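You operate a simulated robot arm through the tools that you are given. There is no shell and no other tool. Be economical: measure what you need, move in short steps, check, and stop when the job is done.

You run a simulated robot arm. Do the job below in one go: nothing can be reset, and whatever is moved stays where it is left.

Task
Switch the lower wall switch off. Press the tin press plunger three times. Stack the brown cup from the top of the packing counter on top of the teal cup. Put the pot that says "6" from the top of the packing counter on the cubby k7 and the pot labelled "4" on the green mat top. Put the brush from the top of the packing counter on top of the red dish. Switch the sealer switch off. Shut the left counter drawer. The order is free.

The check looks at the end state, three seconds after you hand in, the way a careful person would. Anything else that was tipped, shoved, dropped, spilled or broken makes it a failure.

Robot
A 6-joint arm with a two-finger parallel gripper on a trunk, on a base that drives. Base frame: it is fixed to the floor where the robot stands at the start and does not move with it; the origin is under the middle of the robot, x ahead of it, y to its left, z up. Units: m, degrees, N and s.
With the tool pointing down near the work surface it reaches from about 0.1 to 0.6 m from the robot's upright axis, wherever it stands. Its first joint turns from -166.0 to 166.0 degrees. Places, roughly: brush (8x4x4 cm) [0.9, -1.9, 0.9]; cubby K7 [0.7, 0.5, 1.4]; cup [0.75, -1, 1]; green cup, white cup [0.75, -1.5, 1]; green mat top (18x18 cm) [0.58, -2.5, 0.88]; left counter drawer [0.4, -2.1, 0.8]; lower wall switch [0.5, 0, 1.1]; red dish (12x12x3 cm) [-1.7, 0.7, 0.8]; sealer switch [0.5, -1.9, 0.9]; tin press plunger [0.7, -1.3, 1]. Payload 1.57 kg.
The TCP is the grasp point between the finger pads, 0.03 m short of the fingertips. In the tool frame z runs along the fingers and y along their closing line. Largest opening 0.11 m; finger width 0.024, thickness 0.012; the body of the gripper, 0.048 by 0.112 m, starts 0.078 m behind the TCP.
Orientation is told as [roll, pitch, yaw] about the base's x, y, z axes, in that order, counted from this pose: with the fingers straight down and closing along the base's y, the tool's x points along the base's -x, its y along +y and its z along -z.

Tools
- The arm moves only by the tool move_arm. Its argument "increments" is a list of rows, each a list of 6 numbers: the shift along the tool's x, y, z in units of 200 mm (1.0 is 200 mm), then the turn, a rotation vector about the tool's x, y, z in units of 120 degrees (1.0 is 120 degrees). In form: [[dx, dy, dz, rx, ry, rz], ...]. A call has 1 to 12 rows; each row is the pose to reach, as a shift and turn from the pose commanded when the call began, along the tool's axes at that moment. "jaw" is the finger opening in m, from 0 to 0.11, set as the call begins (left out, the last holds). A call with a number of a shift or a turn outside -1 to 1 is refused whole. Each row takes 0.2 s and may step no farther than 0.05 m and 8.6 degrees from the row before; otherwise, or with a gripper value out of range, the whole call is refused. A pose out of reach is approached as far as the arm can. The call stops where the force on the tool passes 40 N (or 10 N more than at its start, if that is more) or the arm is blocked; 0.2 s more then pass. Each finger travels about 0.108 m/s and halts on what it meets, pressing with about 29 N; the grip force reading is that of the motor and also rises with nothing between the fingers. The clock runs only during rows and for 0.2 s after the last one: add rows that repeat a pose to give the fingers time. The reply holds the time, the measured pose of the TCP, the force on the tool along the base axes, the opening and the grip force, in the units named above and with some noise, with the torque about the TCP (base axes, N m) and any sound that the robot's microphone picked up.
- Cameras (640 x 400 px; columns grow to the right, rows downward): "scene" is now at [0.0647, 0.1176, 1.8302]; the picture's right is [-0.23, -0.97, 0.00], its down [-0.59, 0.14, -0.80] and it looks along [0.78, -0.18, -0.61] (base axes); focal length 262 px, centre (320, 200). "wrist" rides on the gripper at [0.07, 0.016, -0.141] in the tool frame; the picture's right is [-0.23, 0.97, 0.00], its down [-0.86, -0.20, -0.48] and it looks along [-0.47, -0.11, 0.88] (tool axes); focal length 222 px, centre (320, 200).
- camera(camera): a new picture of that camera. No time passes.
- move_column(by): slides the trunk up (or, below 0, down) by that many m; the arm and the scene camera ride with it, the base frame stays. It gives what a move gives, with no picture.
- roll_base(legs): drives the robot by 1 to 6 legs, each [ahead, left, turn to the left] in m, m and degrees, along the robot's own axes; the way and the turn of a leg run together, so that a leg with both is an arc; at most 1.5 m and 180 degrees a leg. The arm and the cameras ride along, it lands a little off, and it stops where it bumps. It gives what a move gives.
- turn_head(pan, tilt): turns the head with the scene camera to pan (to the left, within 120 degrees either way) and tilt (down, from -29 to 69), counted from straight ahead of the robot. It gives what a move gives.
- probe_pixels(camera, pixels): for up to 12 pixels [column, row] of the newest picture of that camera ("zoom" is the newest enlarged one), the place [x, y, z] in the base frame of the surface seen there, good to about 0.002 m. No time passes.
- inspect(camera, box): a new picture of the part [left, top, right, bottom] of that camera's present view, enlarged. No time passes.
- finish_job(): hands the job in; it is judged then, once.

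Work in short steps. Measure before you move; look again where a grasp or a placing could have gone wrong, and mend it. You have 124 turns and 118 pictures in all, those below and enlarged ones among them. Open the gripper and draw the arm clear of the work before you hand the job in, unless the task says otherwise.

The tools are called after "Call:" as a command line: name --pt "numbers of a row" for each row, then --argument value for the rest, lists and objects as JSON in quotes. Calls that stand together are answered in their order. move_arm: Moves the arm, as the interface text tells. Its arguments: {"type":"object","properties":{"increments":{"type":"array","items":{"type":"array","items":{"type":"number"}}},"jaw":{"type":"number"}},"required":["increments"]} The other tools are called the same way: move_column (by) slides the trunk up or down; roll_base (legs) drives the base; turn_head (pan, tilt) turns the head that bears the scene camera; camera (camera) takes a picture; probe_pixels (camera, pixels) gives the place of the surface under pixels of a picture; inspect (camera, box) takes an enlarged picture of a part of a camera's view; finish_job () hands the job in.

At the start:

```text
time_s: 0.0
eef_pos: [0.3697, -0.2911, 1.6391]
tcp_rot: [0.0, -0.1, 0.1]
contact_force: [-1.1, -0.2, 0.7]
wrist_torque: [0.03, 0.02, 0.03]
width: 0.1098
grasp_force: 0.1
trunk travel left (down, up): [-0.409, 0.181]
robot x, y, heading: [0.0003, -0.0004, -0.1]
head pan, tilt: [-13.0, 37.2]
```

scene: 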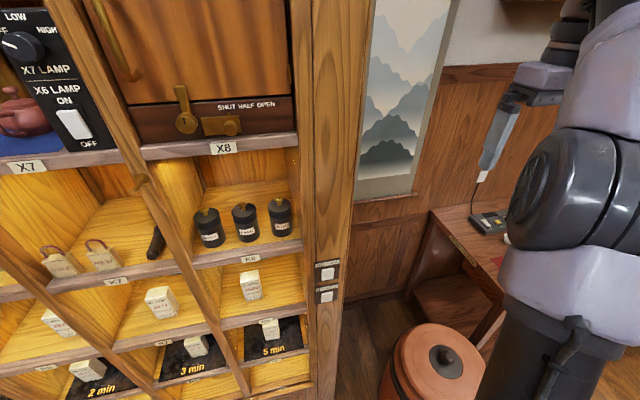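
wrist: 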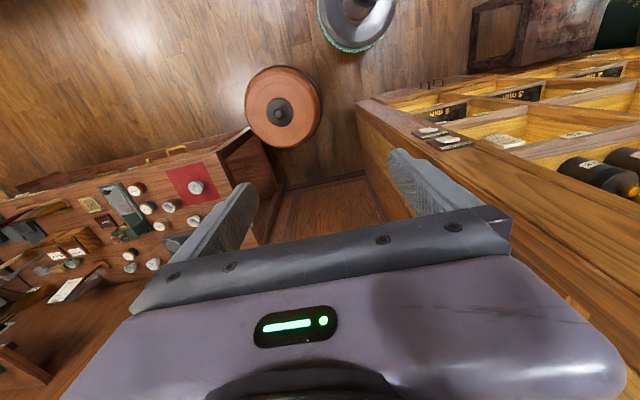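

The scene shows two wall switches at about (327,270) and (327,295). I'll zoom on them and look at cubbies.

Call:
inspect --camera "scene" --box '[270, 230, 380, 320]'

Call:
probe_pixels --camera "scene" --pixels '[[327, 270], [327, 295], [100, 268], [120, 282], [60, 265], [30, 166], [115, 240], [445, 358]]'

```text
4.44 times, centred on (325, 275) of scene
```

zoom: 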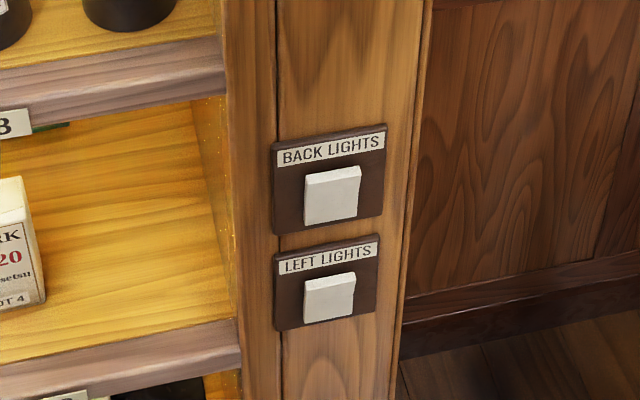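

```text
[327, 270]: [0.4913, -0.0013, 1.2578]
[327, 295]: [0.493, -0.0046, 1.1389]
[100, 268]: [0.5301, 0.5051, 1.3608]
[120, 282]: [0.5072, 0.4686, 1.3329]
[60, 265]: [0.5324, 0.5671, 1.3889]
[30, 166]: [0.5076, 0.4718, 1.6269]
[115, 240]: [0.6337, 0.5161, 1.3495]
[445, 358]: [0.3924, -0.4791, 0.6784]
```

The lower switch is "LEFT LIGHTS"; I probe the rocker's top and bottom faces to learn its tilt, and check the X6 lamp switch for the convention.

Call:
probe_pixels --camera "zoom" --pixels '[[332, 176], [332, 195], [332, 216], [330, 278], [330, 290], [330, 300], [328, 316], [290, 292], [290, 190], [370, 290]]'

Call:
inspect --camera "scene" --box '[300, 252, 350, 310]'

Call:
inspect --camera "scene" --box '[0, 80, 320, 400]'

```text
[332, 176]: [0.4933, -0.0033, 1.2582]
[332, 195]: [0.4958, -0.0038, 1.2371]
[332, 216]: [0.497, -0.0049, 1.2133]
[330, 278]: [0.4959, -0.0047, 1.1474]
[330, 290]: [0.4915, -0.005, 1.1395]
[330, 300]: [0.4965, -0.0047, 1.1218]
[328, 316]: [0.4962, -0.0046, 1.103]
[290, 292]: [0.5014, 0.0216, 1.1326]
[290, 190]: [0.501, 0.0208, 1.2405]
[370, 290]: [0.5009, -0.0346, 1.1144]
```

```text
6.90 times, centred on (325, 281) of scene
```

zoom: 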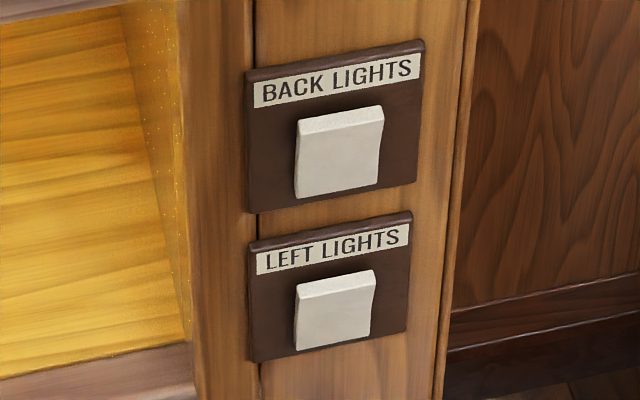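

```text
1.25 times, centred on (160, 240) of scene
```

zoom: 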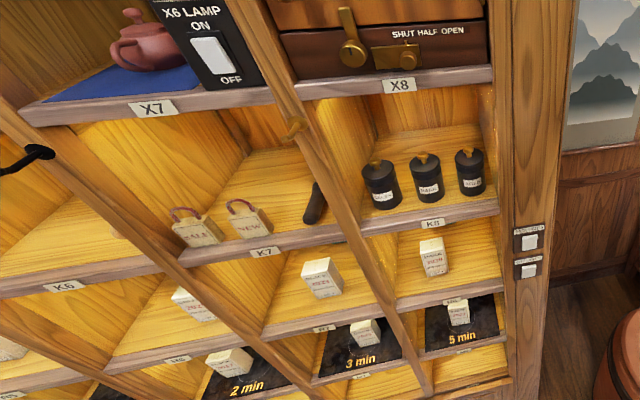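

Both rockers have their tops standing out. I look at the X6 lamp switch and at the room for the lamps to learn which state is on.

Call:
turn_head --pan 40 --tilt 20

Call:
camera --camera "scene"

Call:
turn_head --pan 90 --tilt 15

Call:
camera --camera "scene"

Call:
turn_head --pan -80 --tilt 25

Call:
camera --camera "scene"

```text
time_s: 1.2
eef_pos: [0.3697, -0.29, 1.6389]
tcp_rot: [-0.1, -0.1, 0.0]
contact_force: [0.0, 0.2, 0.5]
wrist_torque: [-0.03, -0.02, -0.01]
width: 0.1102
grasp_force: 0.1
trunk travel left (down, up): [-0.409, 0.181]
robot x, y, heading: [-0.004, -0.0019, -0.3]
head pan, tilt: [40.0, 20.0]
```

```text
112 pictures are left
```

scene: 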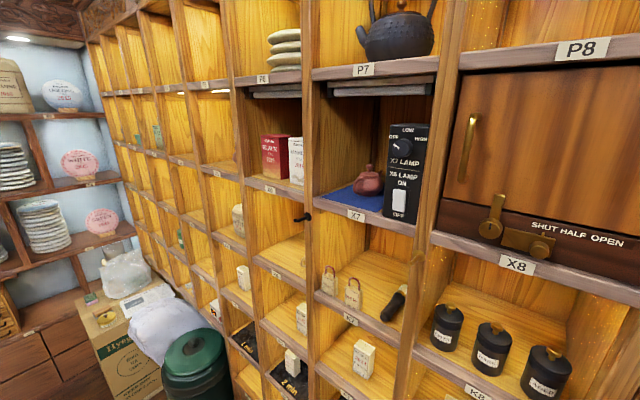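

```text
time_s: 2.4
eef_pos: [0.3692, -0.2896, 1.6382]
tcp_rot: [0.0, -0.1, 0.0]
contact_force: [-0.1, -0.6, -0.8]
wrist_torque: [0.0, 0.0, 0.02]
width: 0.1101
grasp_force: 0.0
trunk travel left (down, up): [-0.409, 0.181]
robot x, y, heading: [0.0024, -0.0, -0.0]
head pan, tilt: [90.0, 15.0]
```

```text
111 pictures are left
```

scene: 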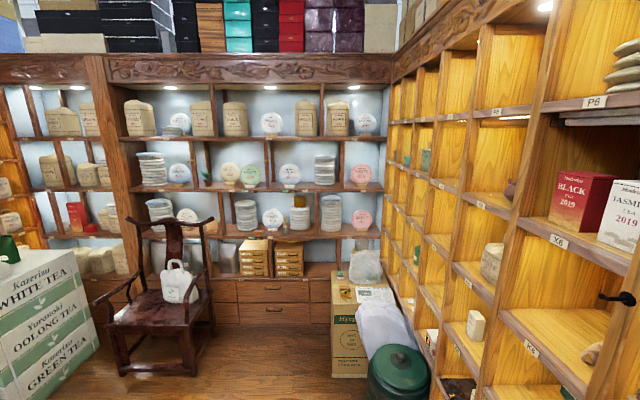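

```text
time_s: 5.0
eef_pos: [0.3695, -0.2903, 1.6392]
tcp_rot: [0.0, -0.2, 0.0]
contact_force: [0.5, -0.6, -1.1]
wrist_torque: [-0.02, 0.01, 0.02]
width: 0.1101
grasp_force: 0.1
trunk travel left (down, up): [-0.409, 0.181]
robot x, y, heading: [-0.0004, -0.0047, -0.1]
head pan, tilt: [-80.0, 25.0]
```

```text
110 pictures are left
```

scene: 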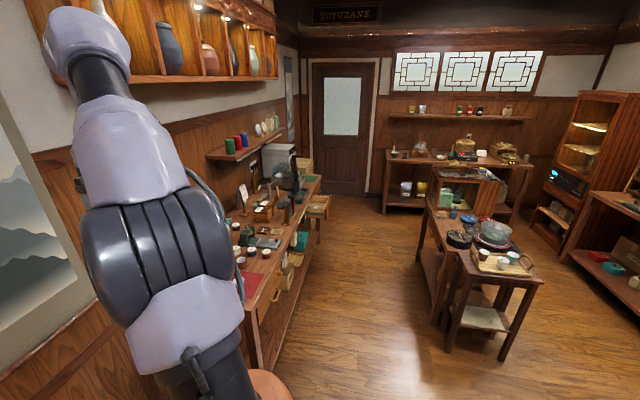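

The left wall lights look lit. I turn back to the X6 lamp switch for its rocker tilt and look at the wall switch again.

Call:
turn_head --pan 35 --tilt 20

Call:
inspect --camera "scene" --box '[310, 110, 440, 330]'

Call:
probe_pixels --camera "scene" --pixels '[[400, 195]]'

```text
time_s: 6.9
eef_pos: [0.3688, -0.2906, 1.6388]
tcp_rot: [0.0, -0.1, 0.0]
contact_force: [0.1, 0.1, 0.5]
wrist_torque: [-0.02, 0.0, 0.0]
width: 0.1099
grasp_force: 0.0
trunk travel left (down, up): [-0.409, 0.181]
robot x, y, heading: [0.0025, -0.0035, 0.0]
head pan, tilt: [35.0, 20.0]
```

```text
1.82 times, centred on (375, 220) of scene
```

zoom: 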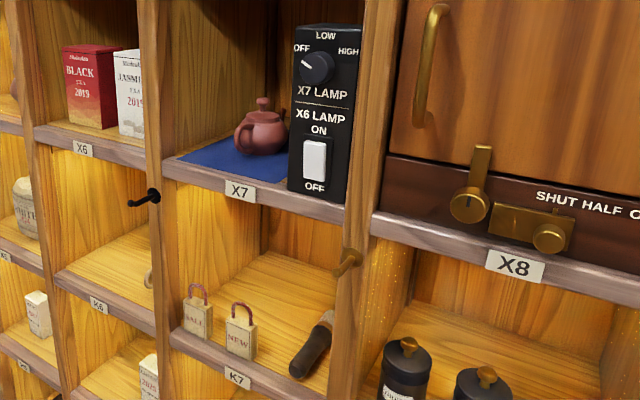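

```text
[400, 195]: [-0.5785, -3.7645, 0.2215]
```

I zoom into the X6 rocker to read its tilt, and measure K7's interior.

Call:
probe_pixels --camera "zoom" --pixels '[[190, 335], [250, 345], [290, 300], [300, 385], [325, 320], [180, 265], [205, 340], [240, 360], [270, 278], [320, 290], [235, 390], [175, 300]]'

Call:
inspect --camera "scene" --box '[365, 155, 415, 225]'

Call:
inspect --camera "scene" --box '[310, 230, 440, 330]'

```text
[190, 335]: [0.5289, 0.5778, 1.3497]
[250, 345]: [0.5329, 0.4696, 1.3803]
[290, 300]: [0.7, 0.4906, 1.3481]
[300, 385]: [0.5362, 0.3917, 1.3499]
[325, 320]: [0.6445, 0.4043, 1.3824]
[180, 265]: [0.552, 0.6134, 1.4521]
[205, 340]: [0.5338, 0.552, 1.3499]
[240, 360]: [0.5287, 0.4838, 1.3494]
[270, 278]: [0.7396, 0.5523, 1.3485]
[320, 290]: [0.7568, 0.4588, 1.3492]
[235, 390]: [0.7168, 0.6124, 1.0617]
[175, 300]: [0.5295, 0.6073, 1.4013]
```

```text
5.71 times, centred on (390, 190) of scene
```

zoom: 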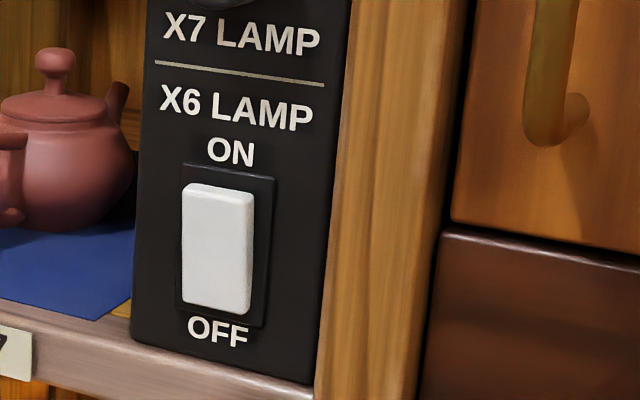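

```text
4.00 times, centred on (375, 280) of scene
```

zoom: 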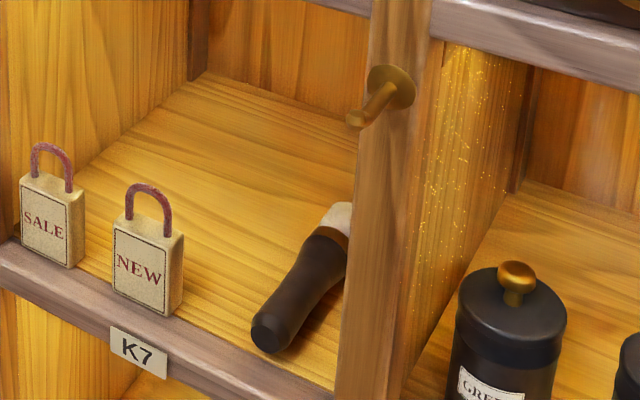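

I check the tilt of the X6 rocker by probing a fresh zoom.

Call:
inspect --camera "scene" --box '[365, 155, 415, 225]'

Call:
probe_pixels --camera "zoom" --pixels '[[218, 188], [218, 205], [218, 250], [218, 300], [160, 250], [300, 250], [160, 180], [160, 310]]'

Call:
turn_head --pan 90 --tilt 0

Call:
camera --camera "scene"

Call:
turn_head --pan -45 --tilt 40

Call:
camera --camera "scene"

```text
5.71 times, centred on (390, 190) of scene
```

zoom: 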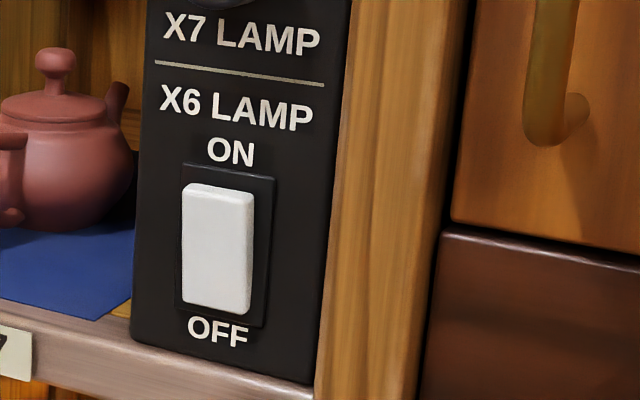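

```text
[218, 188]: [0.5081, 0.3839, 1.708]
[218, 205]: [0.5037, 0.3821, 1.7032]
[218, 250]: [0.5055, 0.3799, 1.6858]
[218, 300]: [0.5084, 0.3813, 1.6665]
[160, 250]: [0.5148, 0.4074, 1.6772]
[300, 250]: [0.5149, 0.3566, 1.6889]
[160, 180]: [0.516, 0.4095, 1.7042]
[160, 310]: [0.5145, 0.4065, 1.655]
```

```text
time_s: 8.2
eef_pos: [0.371, -0.2901, 1.6394]
tcp_rot: [-0.1, -0.1, 0.1]
contact_force: [-0.3, 0.2, -0.1]
wrist_torque: [-0.01, 0.04, -0.01]
width: 0.1101
grasp_force: 0.0
trunk travel left (down, up): [-0.409, 0.181]
robot x, y, heading: [-0.0018, -0.0013, 0.1]
head pan, tilt: [90.0, 0.0]
```

```text
105 pictures are left
```

scene: 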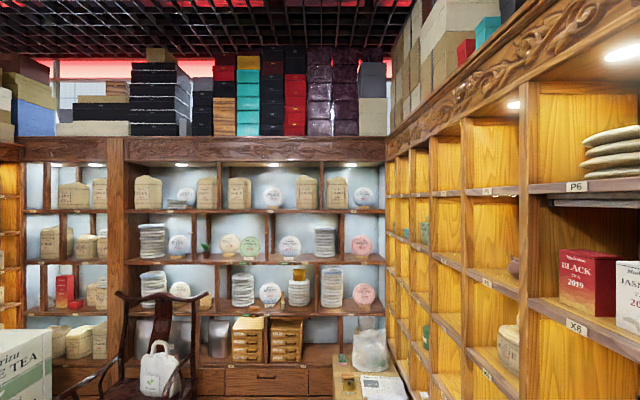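

```text
time_s: 10.3
eef_pos: [0.3697, -0.2902, 1.6399]
tcp_rot: [-0.1, -0.1, -0.1]
contact_force: [-0.2, 0.2, -0.1]
wrist_torque: [-0.01, -0.02, -0.01]
width: 0.1102
grasp_force: 0.1
trunk travel left (down, up): [-0.409, 0.181]
robot x, y, heading: [-0.0002, 0.0024, 0.1]
head pan, tilt: [-45.0, 40.0]
```

```text
104 pictures are left
```

scene: 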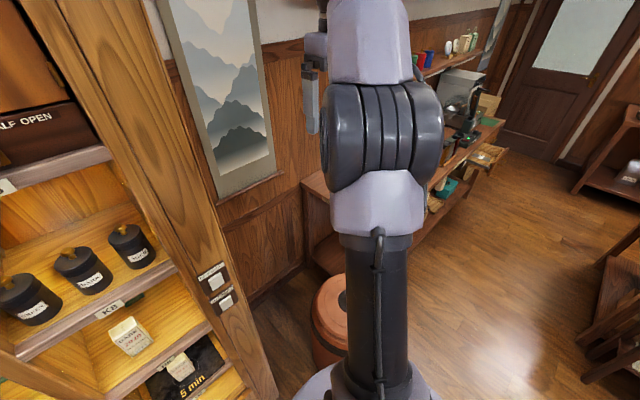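

Lights of both walls are on while both rockers' tops stand out, so pressing the top should switch off; I'll check by the lights. I back off, lower the trunk, and turn the tool horizontal.

Call:
roll_base --legs '[[-0.2, 0, 0]]'

Call:
move_column --by -0.35

Call:
move_arm --pt "0 0 0 0 -0.07 0" --pt "0 0 0 0 -0.14 0" --pt "0 0 0 0 -0.21 0" --pt "0 0 0 0 -0.28 0" --pt "0 0 0 0 -0.35 0" --pt "0 0 0 0 -0.42 0" --pt "0 0 0 0 -0.49 0" --pt "0 0 0 0 -0.56 0" --pt "0 0 0 0 -0.63 0" --pt "0 0 0 0 -0.7 0" --pt "0 0 0 0 -0.75 0" --jaw 0

```text
time_s: 11.9
eef_pos: [0.169, -0.2906, 1.64]
tcp_rot: [0.0, -0.1, 0.0]
contact_force: [0.4, -0.3, 0.4]
wrist_torque: [-0.02, -0.01, 0.02]
width: 0.11
grasp_force: 0.0
trunk travel left (down, up): [-0.409, 0.181]
robot x, y, heading: [-0.1964, -0.0011, -0.3]
head pan, tilt: [-45.0, 40.0]
```

```text
time_s: 15.3
eef_pos: [0.17, -0.2906, 1.2883]
tcp_rot: [0.0, -0.2, 0.0]
contact_force: [-0.5, 0.1, -0.8]
wrist_torque: [-0.01, 0.01, -0.01]
width: 0.11
grasp_force: 0.1
trunk travel left (down, up): [-0.059, 0.531]
robot x, y, heading: [-0.1979, 0.0016, -0.1]
head pan, tilt: [-45.0, 40.0]
```

```text
time_s: 17.8
eef_pos: [0.1699, -0.2901, 1.2888]
tcp_rot: [-163.5, -89.8, 163.5]
contact_force: [-0.5, -0.2, 0.9]
wrist_torque: [0.01, -0.02, 0.01]
width: 0.0
grasp_force: 21.0
trunk travel left (down, up): [-0.059, 0.531]
robot x, y, heading: [-0.196, -0.001, 0.0]
head pan, tilt: [-45.0, 40.0]
```

The tool now points along +x at (0.17,-0.29,1.29). I move it in front of the lower rocker's top edge (y -0.005, z 1.142).

Call:
move_arm --pt "0.15 0.18 0 0 0 0" --pt "0.3 0.36 0 0 0 0" --pt "0.45 0.54 0 0 0 0" --pt "0.6 0.72 0 0 0 0" --pt "0.735 0.9 0 0 0 0"

Call:
move_arm --pt "0 0.2 0.2 0 0 0" --pt "0 0.4 0.4 0 0 0" --pt "0 0.525 0.6 0 0 0" --pt "0 0.525 0.8 0 0 0" --pt "0 0.525 1.0 0 0 0"

Call:
camera --camera "wrist"

Call:
turn_head --pan 0 --tilt 30

Call:
camera --camera "scene"

```text
time_s: 18.9
eef_pos: [0.2157, -0.1888, 1.1774]
tcp_rot: [74.0, -89.8, -74.0]
contact_force: [-0.9, -0.4, -0.1]
wrist_torque: [-0.03, -0.03, -0.01]
width: 0.0
grasp_force: 21.0
out of reach, approached as far as the arm can: row 3, 4, 5
trunk travel left (down, up): [-0.059, 0.531]
robot x, y, heading: [-0.2018, 0.0025, 0.2]
head pan, tilt: [-45.0, 40.0]
```

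```text
refused: row 1 steps farther than a row can; nothing moved
```

```text
103 pictures are left
```

wrist: 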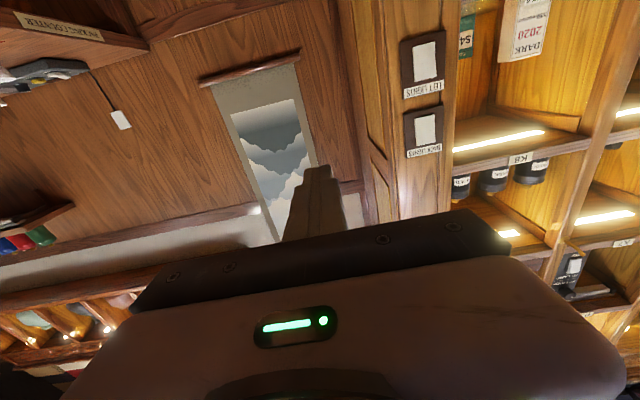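

```text
time_s: 20.1
eef_pos: [0.2166, -0.187, 1.1785]
tcp_rot: [140.7, -89.9, -140.7]
contact_force: [-0.3, -0.3, -1.1]
wrist_torque: [-0.01, -0.01, -0.01]
width: 0.0
grasp_force: 21.1
trunk travel left (down, up): [-0.059, 0.531]
robot x, y, heading: [-0.1979, 0.0032, -0.0]
head pan, tilt: [0.0, 30.0]
```

```text
102 pictures are left
```

scene: 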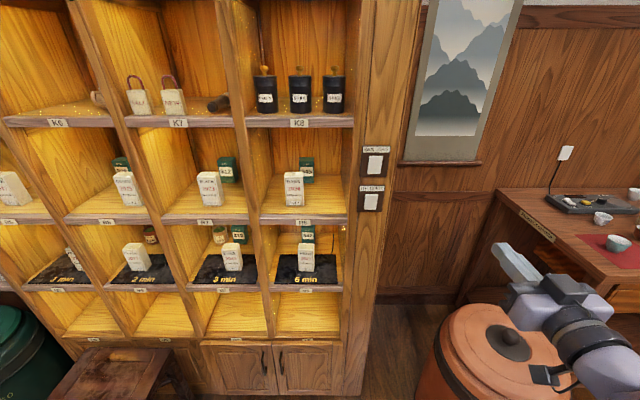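

The arm was too folded; I back the base up another 0.15 m, then go forward along the tool axis while shifting sideways.

Call:
roll_base --legs '[[-0.15, 0, 0]]'

Call:
move_arm --pt "0 0 0.22 0 0 0" --pt "0 0 0.44 0 0 0" --pt "0 0.2 0.5 0 0 0" --pt "0 0.35 0.6 0 0 0" --pt "0 0.45 0.8 0 0 0" --pt "0 0.45 1.0 0 0 0"

```text
time_s: 21.4
eef_pos: [0.0637, -0.1868, 1.1789]
tcp_rot: [151.6, -90.1, -151.6]
contact_force: [0.8, -0.2, -0.3]
wrist_torque: [-0.03, -0.01, 0.03]
width: 0.0002
grasp_force: 21.0
trunk travel left (down, up): [-0.059, 0.531]
robot x, y, heading: [-0.3534, -0.0023, 0.0]
head pan, tilt: [0.0, 30.0]
```

```text
time_s: 22.9
eef_pos: [0.2675, -0.1163, 1.2047]
tcp_rot: [37.3, -89.0, -36.6]
contact_force: [-0.4, 0.8, -0.6]
wrist_torque: [0.0, -0.01, 0.02]
width: 0.0
grasp_force: 20.8
out of reach, approached as far as the arm can: row 3, 4, 5, 6
trunk travel left (down, up): [-0.059, 0.531]
robot x, y, heading: [-0.3513, 0.0023, 0.1]
head pan, tilt: [0.0, 30.0]
```

A horizontal tool at this height is past a joint limit, so I tilt to 45° instead, which also clears the upper switch.

Call:
move_arm --pt "0 0 0 0 0.07 0" --pt "0 0 0 0 0.14 0" --pt "0 0 0 0 0.21 0" --pt "0 0 0 0 0.28 0" --pt "0 0 0 0 0.33 0" --pt "0 0 0 0 0.375 0"

```text
time_s: 24.2
eef_pos: [0.2673, -0.1158, 1.2045]
tcp_rot: [0.1, -45.0, -0.1]
contact_force: [-0.1, -1.2, 0.0]
wrist_torque: [-0.02, -0.04, 0.0]
width: 0.0
grasp_force: 21.4
trunk travel left (down, up): [-0.059, 0.531]
robot x, y, heading: [-0.3531, -0.0006, -0.2]
head pan, tilt: [0.0, 30.0]
```

45° reached. I shift to y -0.005, z 1.155, then drive forward 0.15 m.

Call:
move_arm --pt "0.06 0.18 0.06 0 0 0" --pt "0.12 0.36 0.12 0 0 0" --pt "0.177 0.555 0.177 0 0 0"

Call:
roll_base --legs '[[0.15, 0, 0]]'

Call:
camera --camera "scene"

```text
time_s: 25.1
eef_pos: [0.267, -0.0024, 1.1516]
tcp_rot: [0.0, -45.0, -0.2]
contact_force: [1.0, 0.2, -0.2]
wrist_torque: [-0.02, -0.01, -0.04]
width: 0.0003
grasp_force: 20.7
trunk travel left (down, up): [-0.059, 0.531]
robot x, y, heading: [-0.3508, 0.0022, -0.2]
head pan, tilt: [0.0, 30.0]
```

```text
time_s: 26.4
eef_pos: [0.4154, -0.0025, 1.1513]
tcp_rot: [-0.1, -45.0, 0.0]
contact_force: [0.5, -0.5, -0.5]
wrist_torque: [0.01, 0.01, 0.0]
width: 0.0002
grasp_force: 21.2
trunk travel left (down, up): [-0.059, 0.531]
robot x, y, heading: [-0.2057, -0.0017, 0.0]
head pan, tilt: [0.0, 30.0]
```

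```text
101 pictures are left
```

scene: 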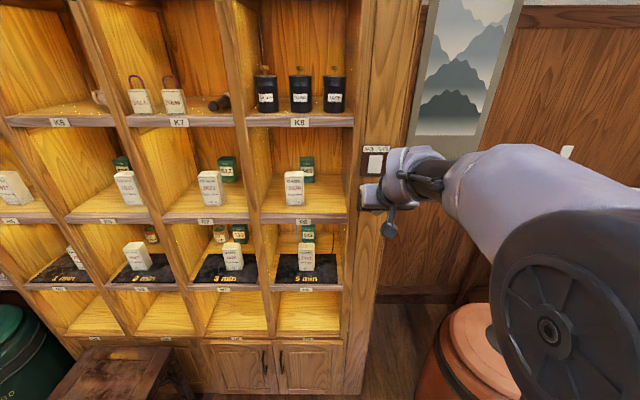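

TCP at x 0.415, about 4.5 cm before contact; I push along +x in small steps, retracting afterwards.

Call:
move_arm --pt "-0.117 0 0.097 0 0 0" --pt "-0.16 0 0.14 0 0 0" --pt "-0.175 0 0.155 0 0 0" --pt "-0.19 0 0.17 0 0 0" --pt "-0.205 0 0.185 0 0 0" --pt "-0.22 0 0.2 0 0 0"

```text
time_s: 27.9
eef_pos: [0.4679, -0.0026, 1.1551]
tcp_rot: [0.2, -44.7, 0.0]
contact_force: [-25.9, -0.5, 8.2]
wrist_torque: [-0.23, 0.07, -0.01]
width: 0.0003
grasp_force: 21.4
trunk travel left (down, up): [-0.059, 0.531]
robot x, y, heading: [-0.2023, 0.0015, 0.2]
head pan, tilt: [0.0, 30.0]
heard: click
stopped in row 6: the force on the tool passed its limit at 43 N (the readings are from after the stop); the commanded pose is now the measured one
```

A click was heard. I retract and look at the switch and the left lights.

Call:
move_arm --pt "0.1 0 -0.1 0 0 0" --pt "0.25 0 -0.25 0 0 0" --pt "0.4 0 -0.4 0 0 0"

Call:
inspect --camera "scene" --box '[340, 130, 420, 220]'

Call:
turn_head --pan 90 --tilt 0

Call:
camera --camera "scene"

```text
time_s: 28.6
eef_pos: [0.3577, -0.0028, 1.1538]
tcp_rot: [0.2, -44.6, -0.1]
contact_force: [0.1, 0.7, 0.2]
wrist_torque: [0.03, -0.01, 0.01]
width: 0.0
grasp_force: 21.5
trunk travel left (down, up): [-0.059, 0.531]
robot x, y, heading: [-0.2088, -0.0018, 0.1]
head pan, tilt: [0.0, 30.0]
```

```text
4.44 times, centred on (380, 175) of scene
```

zoom: 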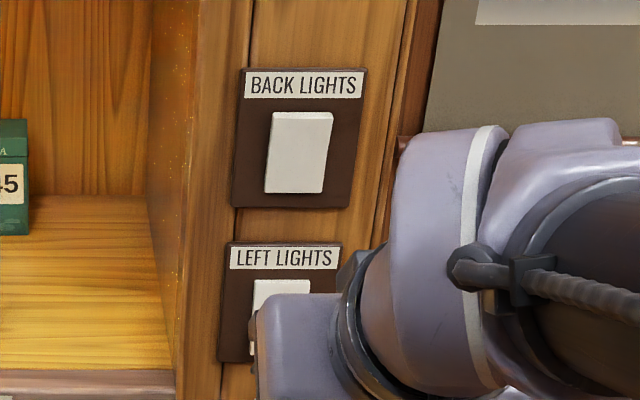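

```text
time_s: 30.3
eef_pos: [0.359, -0.0027, 1.152]
tcp_rot: [0.2, -44.5, -0.1]
contact_force: [-0.1, -0.6, -0.4]
wrist_torque: [0.01, -0.01, -0.01]
width: 0.0
grasp_force: 21.4
trunk travel left (down, up): [-0.059, 0.531]
robot x, y, heading: [-0.2054, 0.0006, 0.2]
head pan, tilt: [90.0, 0.0]
```

```text
99 pictures are left
```

scene: 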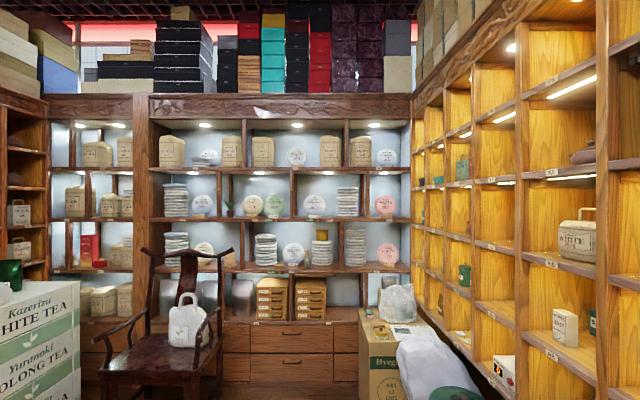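

The cabinet at the far left edge (0-45 px), earlier lit yellow, now appears dark. I check with more pan.

Call:
turn_head --pan 120 --tilt 15

Call:
camera --camera "scene"

```text
time_s: 31.2
eef_pos: [0.3594, -0.003, 1.1527]
tcp_rot: [0.2, -44.5, -0.1]
contact_force: [0.5, -0.4, -0.5]
wrist_torque: [0.04, 0.04, 0.02]
width: 0.0
grasp_force: 21.6
trunk travel left (down, up): [-0.059, 0.531]
robot x, y, heading: [-0.2056, -0.001, 0.2]
head pan, tilt: [120.0, 15.0]
```

```text
98 pictures are left
```

scene: 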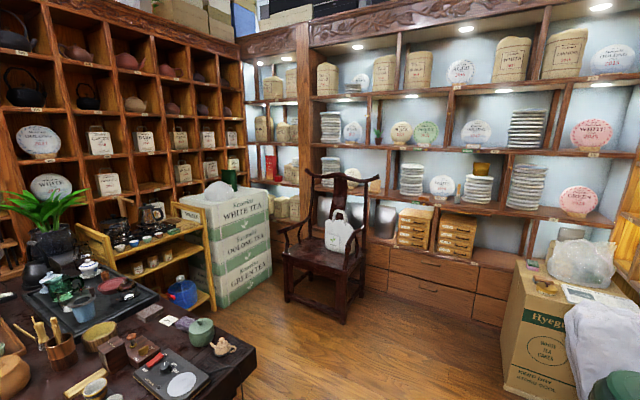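

The left-side cubbies are dark now: switch done. I retract the arm to tool-down and view the counter side.

Call:
move_arm --pt "0 0 0 0 0.07 0" --pt "0 0 -0.1 0 0.14 0" --pt "0 0 -0.2 0 0.21 0" --pt "0 0 -0.3 0 0.28 0" --pt "0 0 -0.4 0 0.33 0" --pt "0 0 -0.5 0 0.371 0" --jaw 0.11

Call:
move_column --by 0.2

Call:
turn_head --pan -75 --tilt 30

Call:
camera --camera "scene"

Call:
probe_pixels --camera "scene" --pixels '[[300, 300], [400, 250], [450, 330], [500, 370], [560, 330], [420, 380], [350, 380], [330, 250]]'

```text
time_s: 32.6
eef_pos: [0.2877, -0.0025, 1.2251]
tcp_rot: [0.1, 0.0, 0.0]
contact_force: [-1.5, 0.0, 0.2]
wrist_torque: [-0.01, -0.03, 0.0]
width: 0.11
grasp_force: 0.0
trunk travel left (down, up): [-0.059, 0.531]
robot x, y, heading: [-0.2048, -0.0028, 0.3]
head pan, tilt: [120.0, 15.0]
```

```text
time_s: 34.8
eef_pos: [0.2881, -0.0029, 1.4226]
tcp_rot: [0.2, 0.0, 0.0]
contact_force: [0.4, 0.3, -0.3]
wrist_torque: [0.04, -0.02, 0.01]
width: 0.11
grasp_force: 0.1
trunk travel left (down, up): [-0.259, 0.331]
robot x, y, heading: [-0.1998, -0.0003, -0.1]
head pan, tilt: [120.0, 15.0]
```

```text
time_s: 37.7
eef_pos: [0.2898, -0.0025, 1.4242]
tcp_rot: [0.1, 0.0, -0.1]
contact_force: [-0.4, 0.1, 0.0]
wrist_torque: [0.01, 0.03, -0.03]
width: 0.1098
grasp_force: 0.1
trunk travel left (down, up): [-0.259, 0.331]
robot x, y, heading: [-0.2028, -0.0003, -0.0]
head pan, tilt: [-75.0, 30.0]
```

```text
97 pictures are left
```

scene: 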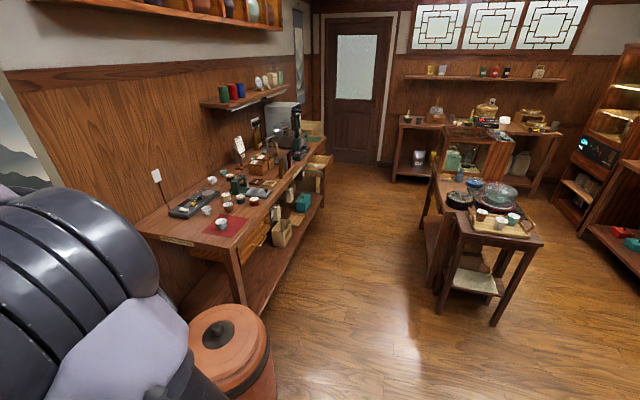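

```text
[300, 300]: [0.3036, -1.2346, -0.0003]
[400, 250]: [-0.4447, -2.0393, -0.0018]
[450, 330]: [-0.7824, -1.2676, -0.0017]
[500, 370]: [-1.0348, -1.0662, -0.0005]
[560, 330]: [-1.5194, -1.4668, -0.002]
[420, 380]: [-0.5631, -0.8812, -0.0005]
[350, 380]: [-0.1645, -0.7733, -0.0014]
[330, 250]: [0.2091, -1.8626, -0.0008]
```

The aisle is free between x -0.6 and 0.4. I drive right to stand before the counter at y about -1.2.

Call:
roll_base --legs '[[0, -1.2, 0]]'

Call:
turn_head --pan 0 --tilt 40

Call:
camera --camera "scene"

Call:
turn_head --pan -50 --tilt 35

Call:
camera --camera "scene"

```text
time_s: 43.7
eef_pos: [0.2937, -1.187, 1.4232]
tcp_rot: [0.1, 0.0, 0.3]
contact_force: [-0.1, -0.4, -0.2]
wrist_torque: [0.01, 0.01, 0.01]
width: 0.1102
grasp_force: 0.1
trunk travel left (down, up): [-0.259, 0.331]
robot x, y, heading: [-0.1987, -1.1868, 0.6]
head pan, tilt: [-75.0, 30.0]
```

```text
time_s: 45.2
eef_pos: [0.2943, -1.1859, 1.4236]
tcp_rot: [0.1, 0.0, 0.5]
contact_force: [-0.2, -0.6, 0.2]
wrist_torque: [0.0, -0.05, -0.02]
width: 0.1098
grasp_force: 0.1
trunk travel left (down, up): [-0.259, 0.331]
robot x, y, heading: [-0.1964, -1.1881, 0.6]
head pan, tilt: [0.0, 40.0]
```

```text
96 pictures are left
```

scene: 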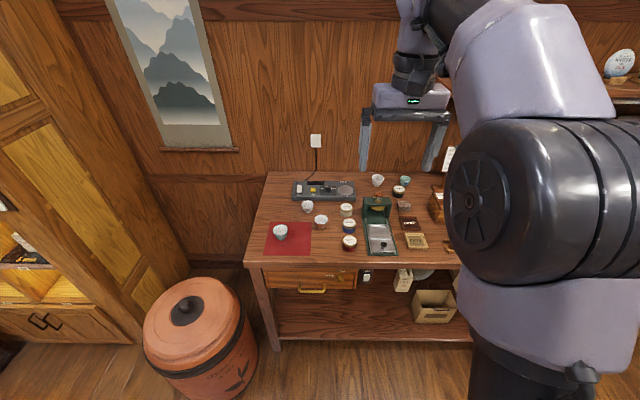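

```text
time_s: 46.4
eef_pos: [0.2928, -1.1865, 1.4239]
tcp_rot: [0.1, 0.1, 0.3]
contact_force: [0.1, 0.7, 0.0]
wrist_torque: [0.03, -0.03, -0.02]
width: 0.1099
grasp_force: 0.1
trunk travel left (down, up): [-0.259, 0.331]
robot x, y, heading: [-0.1972, -1.188, 0.8]
head pan, tilt: [-50.0, 35.0]
```

```text
95 pictures are left
```

scene: 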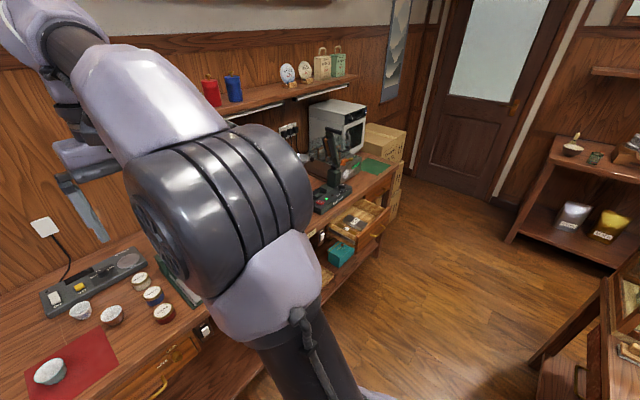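

I zoom the counter's left part to read the pots and cups.

Call:
turn_head --pan 0 --tilt 40

Call:
inspect --camera "scene" --box '[250, 165, 450, 290]'

Call:
inspect --camera "scene" --box '[330, 170, 430, 255]'

```text
time_s: 47.5
eef_pos: [0.2942, -1.1862, 1.4247]
tcp_rot: [0.0, 0.1, 0.4]
contact_force: [0.7, 0.4, -0.4]
wrist_torque: [0.0, 0.01, 0.01]
width: 0.1099
grasp_force: 0.0
trunk travel left (down, up): [-0.259, 0.331]
robot x, y, heading: [-0.2008, -1.1852, 0.3]
head pan, tilt: [0.0, 40.0]
```

```text
3.20 times, centred on (350, 228) of scene
```

zoom: 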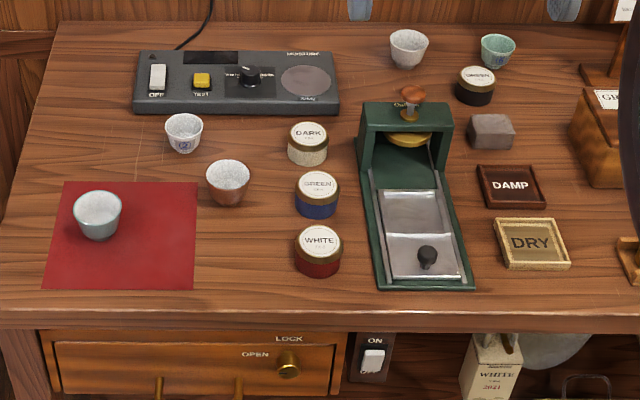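

```text
4.71 times, centred on (380, 212) of scene
```

zoom: 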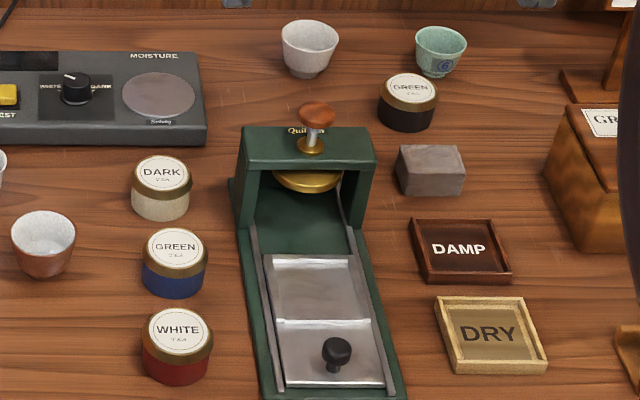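

Brown cup at (228,183), teal-rimmed cup at (97,215) on the red mat. I get positions and zoom more on these.

Call:
inspect --camera "scene" --box '[255, 190, 345, 260]'

Call:
probe_pixels --camera "zoom" --pixels '[[475, 212], [475, 240], [435, 205], [510, 200], [475, 185], [180, 270], [180, 305], [140, 275], [225, 270], [180, 248], [350, 195], [520, 330]]'

Call:
inspect --camera "scene" --box '[365, 160, 425, 215]'

Call:
probe_pixels --camera "zoom" --pixels '[[140, 170], [140, 190], [115, 190], [170, 185], [435, 170], [435, 185], [410, 185]]'

```text
5.71 times, centred on (300, 225) of scene
```

zoom: 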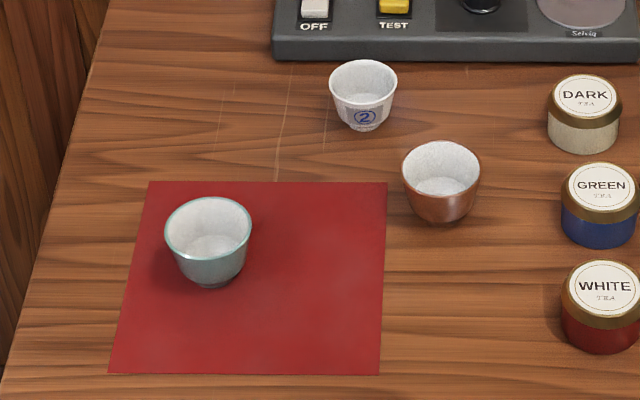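

```text
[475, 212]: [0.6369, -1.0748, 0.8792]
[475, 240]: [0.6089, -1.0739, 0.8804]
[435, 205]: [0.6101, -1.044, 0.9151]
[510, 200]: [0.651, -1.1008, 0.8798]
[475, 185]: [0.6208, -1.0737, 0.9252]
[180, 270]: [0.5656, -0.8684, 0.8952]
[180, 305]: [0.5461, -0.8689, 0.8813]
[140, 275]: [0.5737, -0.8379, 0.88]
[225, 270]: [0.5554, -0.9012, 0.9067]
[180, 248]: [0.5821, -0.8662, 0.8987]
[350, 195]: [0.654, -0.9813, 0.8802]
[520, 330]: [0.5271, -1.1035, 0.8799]
```

```text
7.27 times, centred on (395, 188) of scene
```

zoom: 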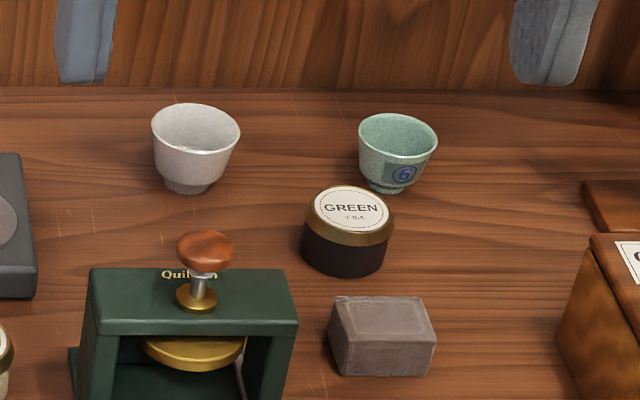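

```text
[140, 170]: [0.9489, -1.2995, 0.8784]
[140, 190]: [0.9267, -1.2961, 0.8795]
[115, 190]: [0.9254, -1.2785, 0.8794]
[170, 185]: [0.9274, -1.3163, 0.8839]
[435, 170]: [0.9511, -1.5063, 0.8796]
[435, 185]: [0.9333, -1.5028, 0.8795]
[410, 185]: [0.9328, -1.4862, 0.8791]
```

The green cup says "6", a white one "2"; the back white cup's label is hidden. I drive closer and use the wrist camera to measure the cups.

Call:
roll_base --legs '[[0.25, 0.17, 0]]'

Call:
camera --camera "wrist"

Call:
turn_head --pan 0 --tilt 55

Call:
camera --camera "scene"

```text
time_s: 49.6
eef_pos: [0.5451, -1.0154, 1.424]
tcp_rot: [0.0, 0.0, 0.2]
contact_force: [0.5, 0.2, -0.9]
wrist_torque: [-0.04, -0.01, -0.01]
width: 0.1101
grasp_force: 0.0
trunk travel left (down, up): [-0.259, 0.331]
robot x, y, heading: [0.0519, -1.0194, 0.2]
head pan, tilt: [0.0, 40.0]
```

```text
90 pictures are left
```

wrist: 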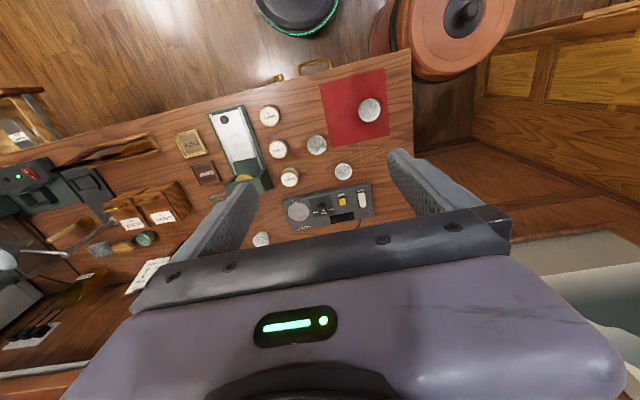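

```text
time_s: 50.4
eef_pos: [0.5441, -1.0162, 1.4232]
tcp_rot: [0.1, -0.1, 0.3]
contact_force: [0.8, 0.0, -0.4]
wrist_torque: [-0.02, -0.01, -0.02]
width: 0.1101
grasp_force: 0.1
trunk travel left (down, up): [-0.259, 0.331]
robot x, y, heading: [0.0509, -1.0159, 0.1]
head pan, tilt: [0.0, 55.0]
```

```text
89 pictures are left
```

scene: 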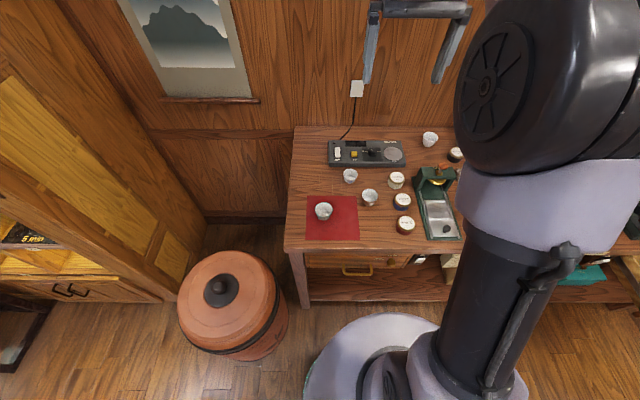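

I measure rim edges of brown and teal cups from an enlarged view.

Call:
inspect --camera "scene" --box '[300, 165, 390, 245]'

Call:
inspect --camera "wrist" --box '[230, 60, 420, 260]'

```text
5.00 times, centred on (345, 205) of scene
```

zoom: 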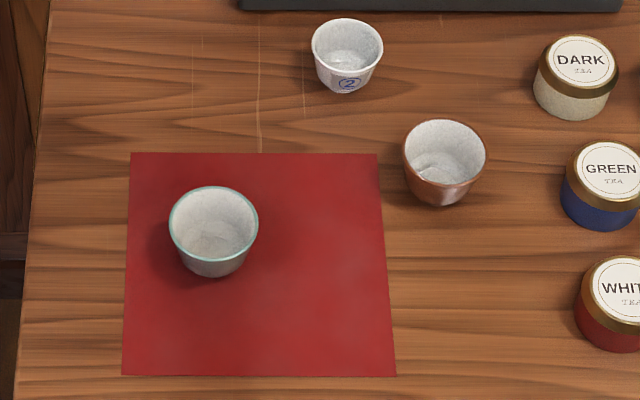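

```text
2.00 times, centred on (325, 160) of wrist
```

zoom: 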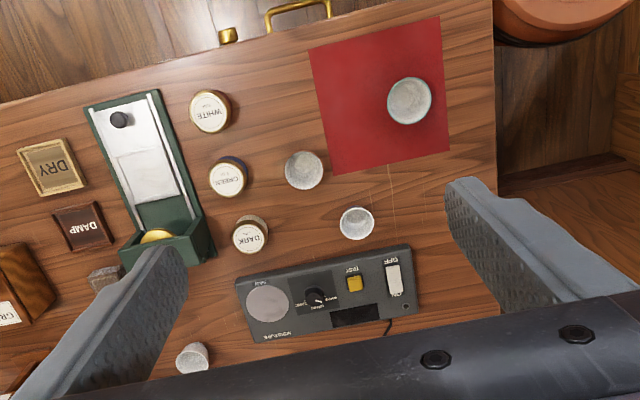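

Call:
probe_pixels --camera "zoom" --pixels '[[286, 172], [304, 152], [323, 170], [304, 188], [388, 102], [409, 79], [431, 102], [409, 124], [304, 170], [409, 102], [100, 281], [209, 360]]'

```text
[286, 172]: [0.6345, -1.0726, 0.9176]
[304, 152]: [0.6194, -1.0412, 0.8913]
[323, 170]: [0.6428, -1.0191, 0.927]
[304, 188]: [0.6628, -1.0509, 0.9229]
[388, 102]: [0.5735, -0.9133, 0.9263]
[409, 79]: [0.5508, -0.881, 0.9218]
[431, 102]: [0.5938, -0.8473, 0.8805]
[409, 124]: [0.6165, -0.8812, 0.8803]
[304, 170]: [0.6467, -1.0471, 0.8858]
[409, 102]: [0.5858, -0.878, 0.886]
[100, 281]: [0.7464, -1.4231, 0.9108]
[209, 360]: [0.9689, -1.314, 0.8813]
```

Brown cup centre ≈ (0.635,-1.047), rim z 0.927; teal ≈ (0.58,-0.87). I lower the trunk and hover above the brown cup.

Call:
move_column --by -0.22

Call:
move_arm --pt "-0.23 -0.08 0.2 0 0 0" --pt "-0.45 -0.155 0.4 0 0 0" --pt "-0.45 -0.155 0.6 0 0 0"

Call:
camera --camera "wrist"

Call:
inspect --camera "scene" --box '[280, 130, 480, 280]'

```text
time_s: 52.7
eef_pos: [0.5442, -1.0163, 1.2042]
tcp_rot: [0.1, 0.0, 0.2]
contact_force: [0.3, 1.0, -0.6]
wrist_torque: [-0.01, 0.01, -0.01]
width: 0.1098
grasp_force: 0.1
trunk travel left (down, up): [-0.039, 0.551]
robot x, y, heading: [0.0491, -1.0162, 0.1]
head pan, tilt: [0.0, 55.0]
```

```text
refused: row 1 steps farther than a row can; nothing moved
```

```text
86 pictures are left
```

wrist: 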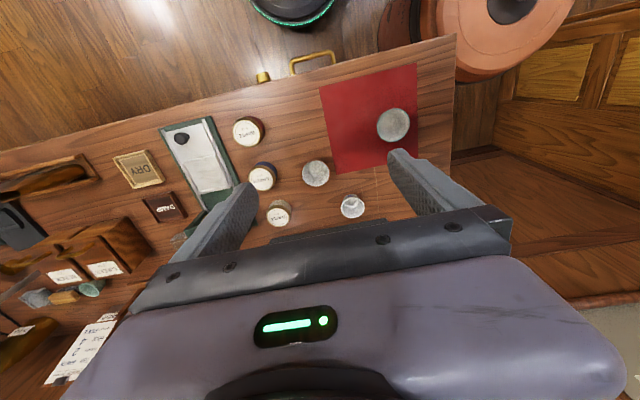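

```text
2.67 times, centred on (380, 205) of scene
```

zoom: 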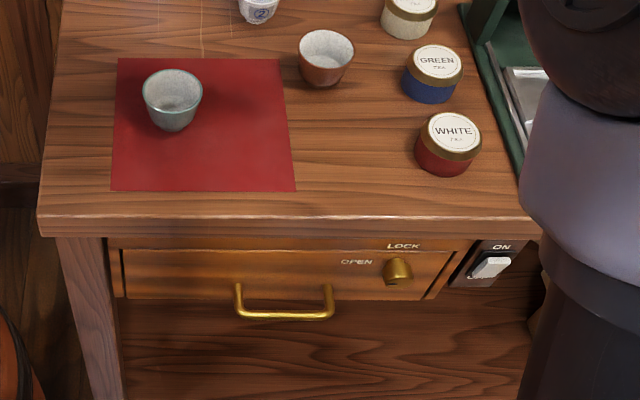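

I probe rims from this close enlarged view.

Call:
probe_pixels --camera "zoom" --pixels '[[300, 48], [353, 48], [326, 65], [326, 33], [144, 94], [202, 94], [172, 109], [172, 72], [326, 31], [172, 70], [301, 50], [351, 50]]'

Call:
move_arm --pt "-0.2 -0.08 0.1 0 0 0" --pt "-0.4 -0.15 0.2 0 0 0" --pt "-0.45 -0.155 0.4 0 0 0" --pt "-0.45 -0.155 0.6 0 0 0"

Call:
camera --camera "wrist"

```text
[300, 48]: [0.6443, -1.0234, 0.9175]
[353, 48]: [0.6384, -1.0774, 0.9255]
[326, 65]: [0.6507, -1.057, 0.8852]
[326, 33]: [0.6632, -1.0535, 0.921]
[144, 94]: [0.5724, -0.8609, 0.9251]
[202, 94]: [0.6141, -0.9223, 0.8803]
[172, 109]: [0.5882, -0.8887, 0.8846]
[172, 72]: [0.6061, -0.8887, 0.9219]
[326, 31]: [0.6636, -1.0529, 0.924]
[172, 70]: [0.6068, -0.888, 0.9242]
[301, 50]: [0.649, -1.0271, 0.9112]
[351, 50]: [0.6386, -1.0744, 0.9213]
```

```text
time_s: 53.7
eef_pos: [0.6356, -1.0452, 1.0827]
tcp_rot: [0.1, -0.2, 0.2]
contact_force: [0.1, 0.4, -0.2]
wrist_torque: [-0.01, 0.0, -0.01]
width: 0.1101
grasp_force: 0.1
trunk travel left (down, up): [-0.039, 0.551]
robot x, y, heading: [0.0535, -1.0154, 0.3]
head pan, tilt: [0.0, 55.0]
```

```text
84 pictures are left
```

wrist: 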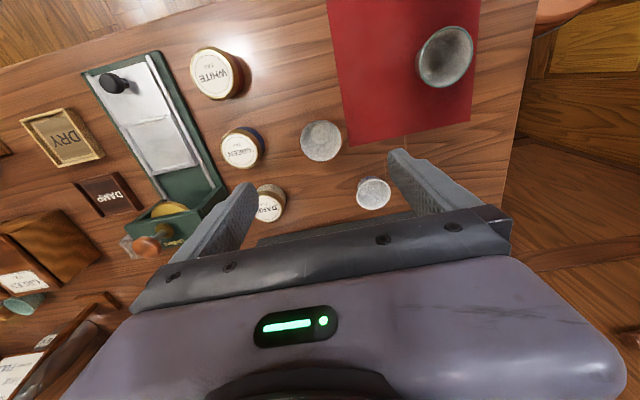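

I descend over the brown cup with the jaw at 0.08 to stay clear of the tins.

Call:
move_arm --pt "0 -0.02 0.2 0 0 0" --pt "0 -0.02 0.4 0 0 0" --pt "0 -0.02 0.6 0 0 0" --pt "0 -0.02 0.7 0 0 0" --jaw 0.08

Call:
inspect --camera "scene" --box '[300, 100, 460, 240]'

Call:
camera --camera "wrist"

```text
time_s: 54.7
eef_pos: [0.6326, -1.0503, 0.9428]
tcp_rot: [0.1, -0.1, 0.2]
contact_force: [-1.4, -1.0, 0.8]
wrist_torque: [-0.04, -0.03, -0.02]
width: 0.0799
grasp_force: 0.2
trunk travel left (down, up): [-0.039, 0.551]
robot x, y, heading: [0.0523, -1.0155, 0.1]
head pan, tilt: [0.0, 55.0]
```

```text
2.86 times, centred on (380, 170) of scene
```

zoom: 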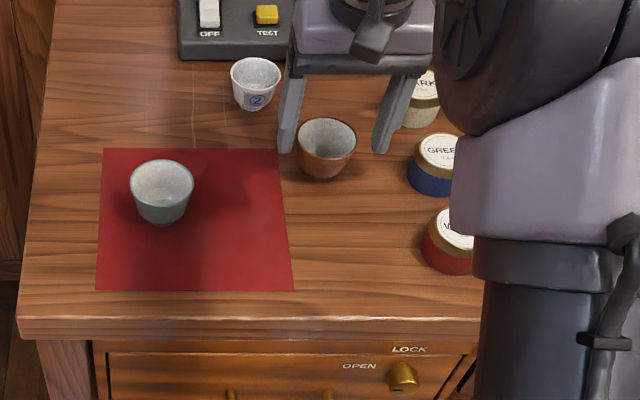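

```text
82 pictures are left
```

wrist: 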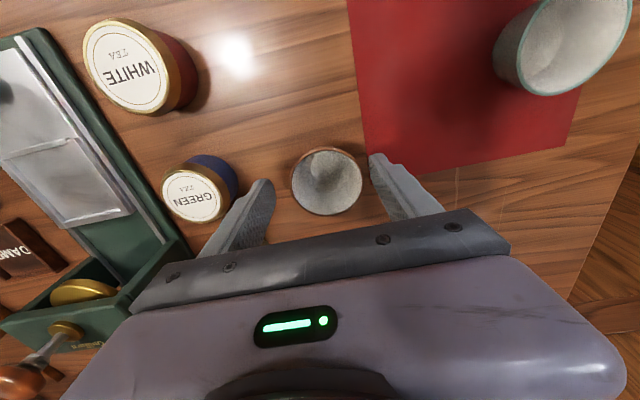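

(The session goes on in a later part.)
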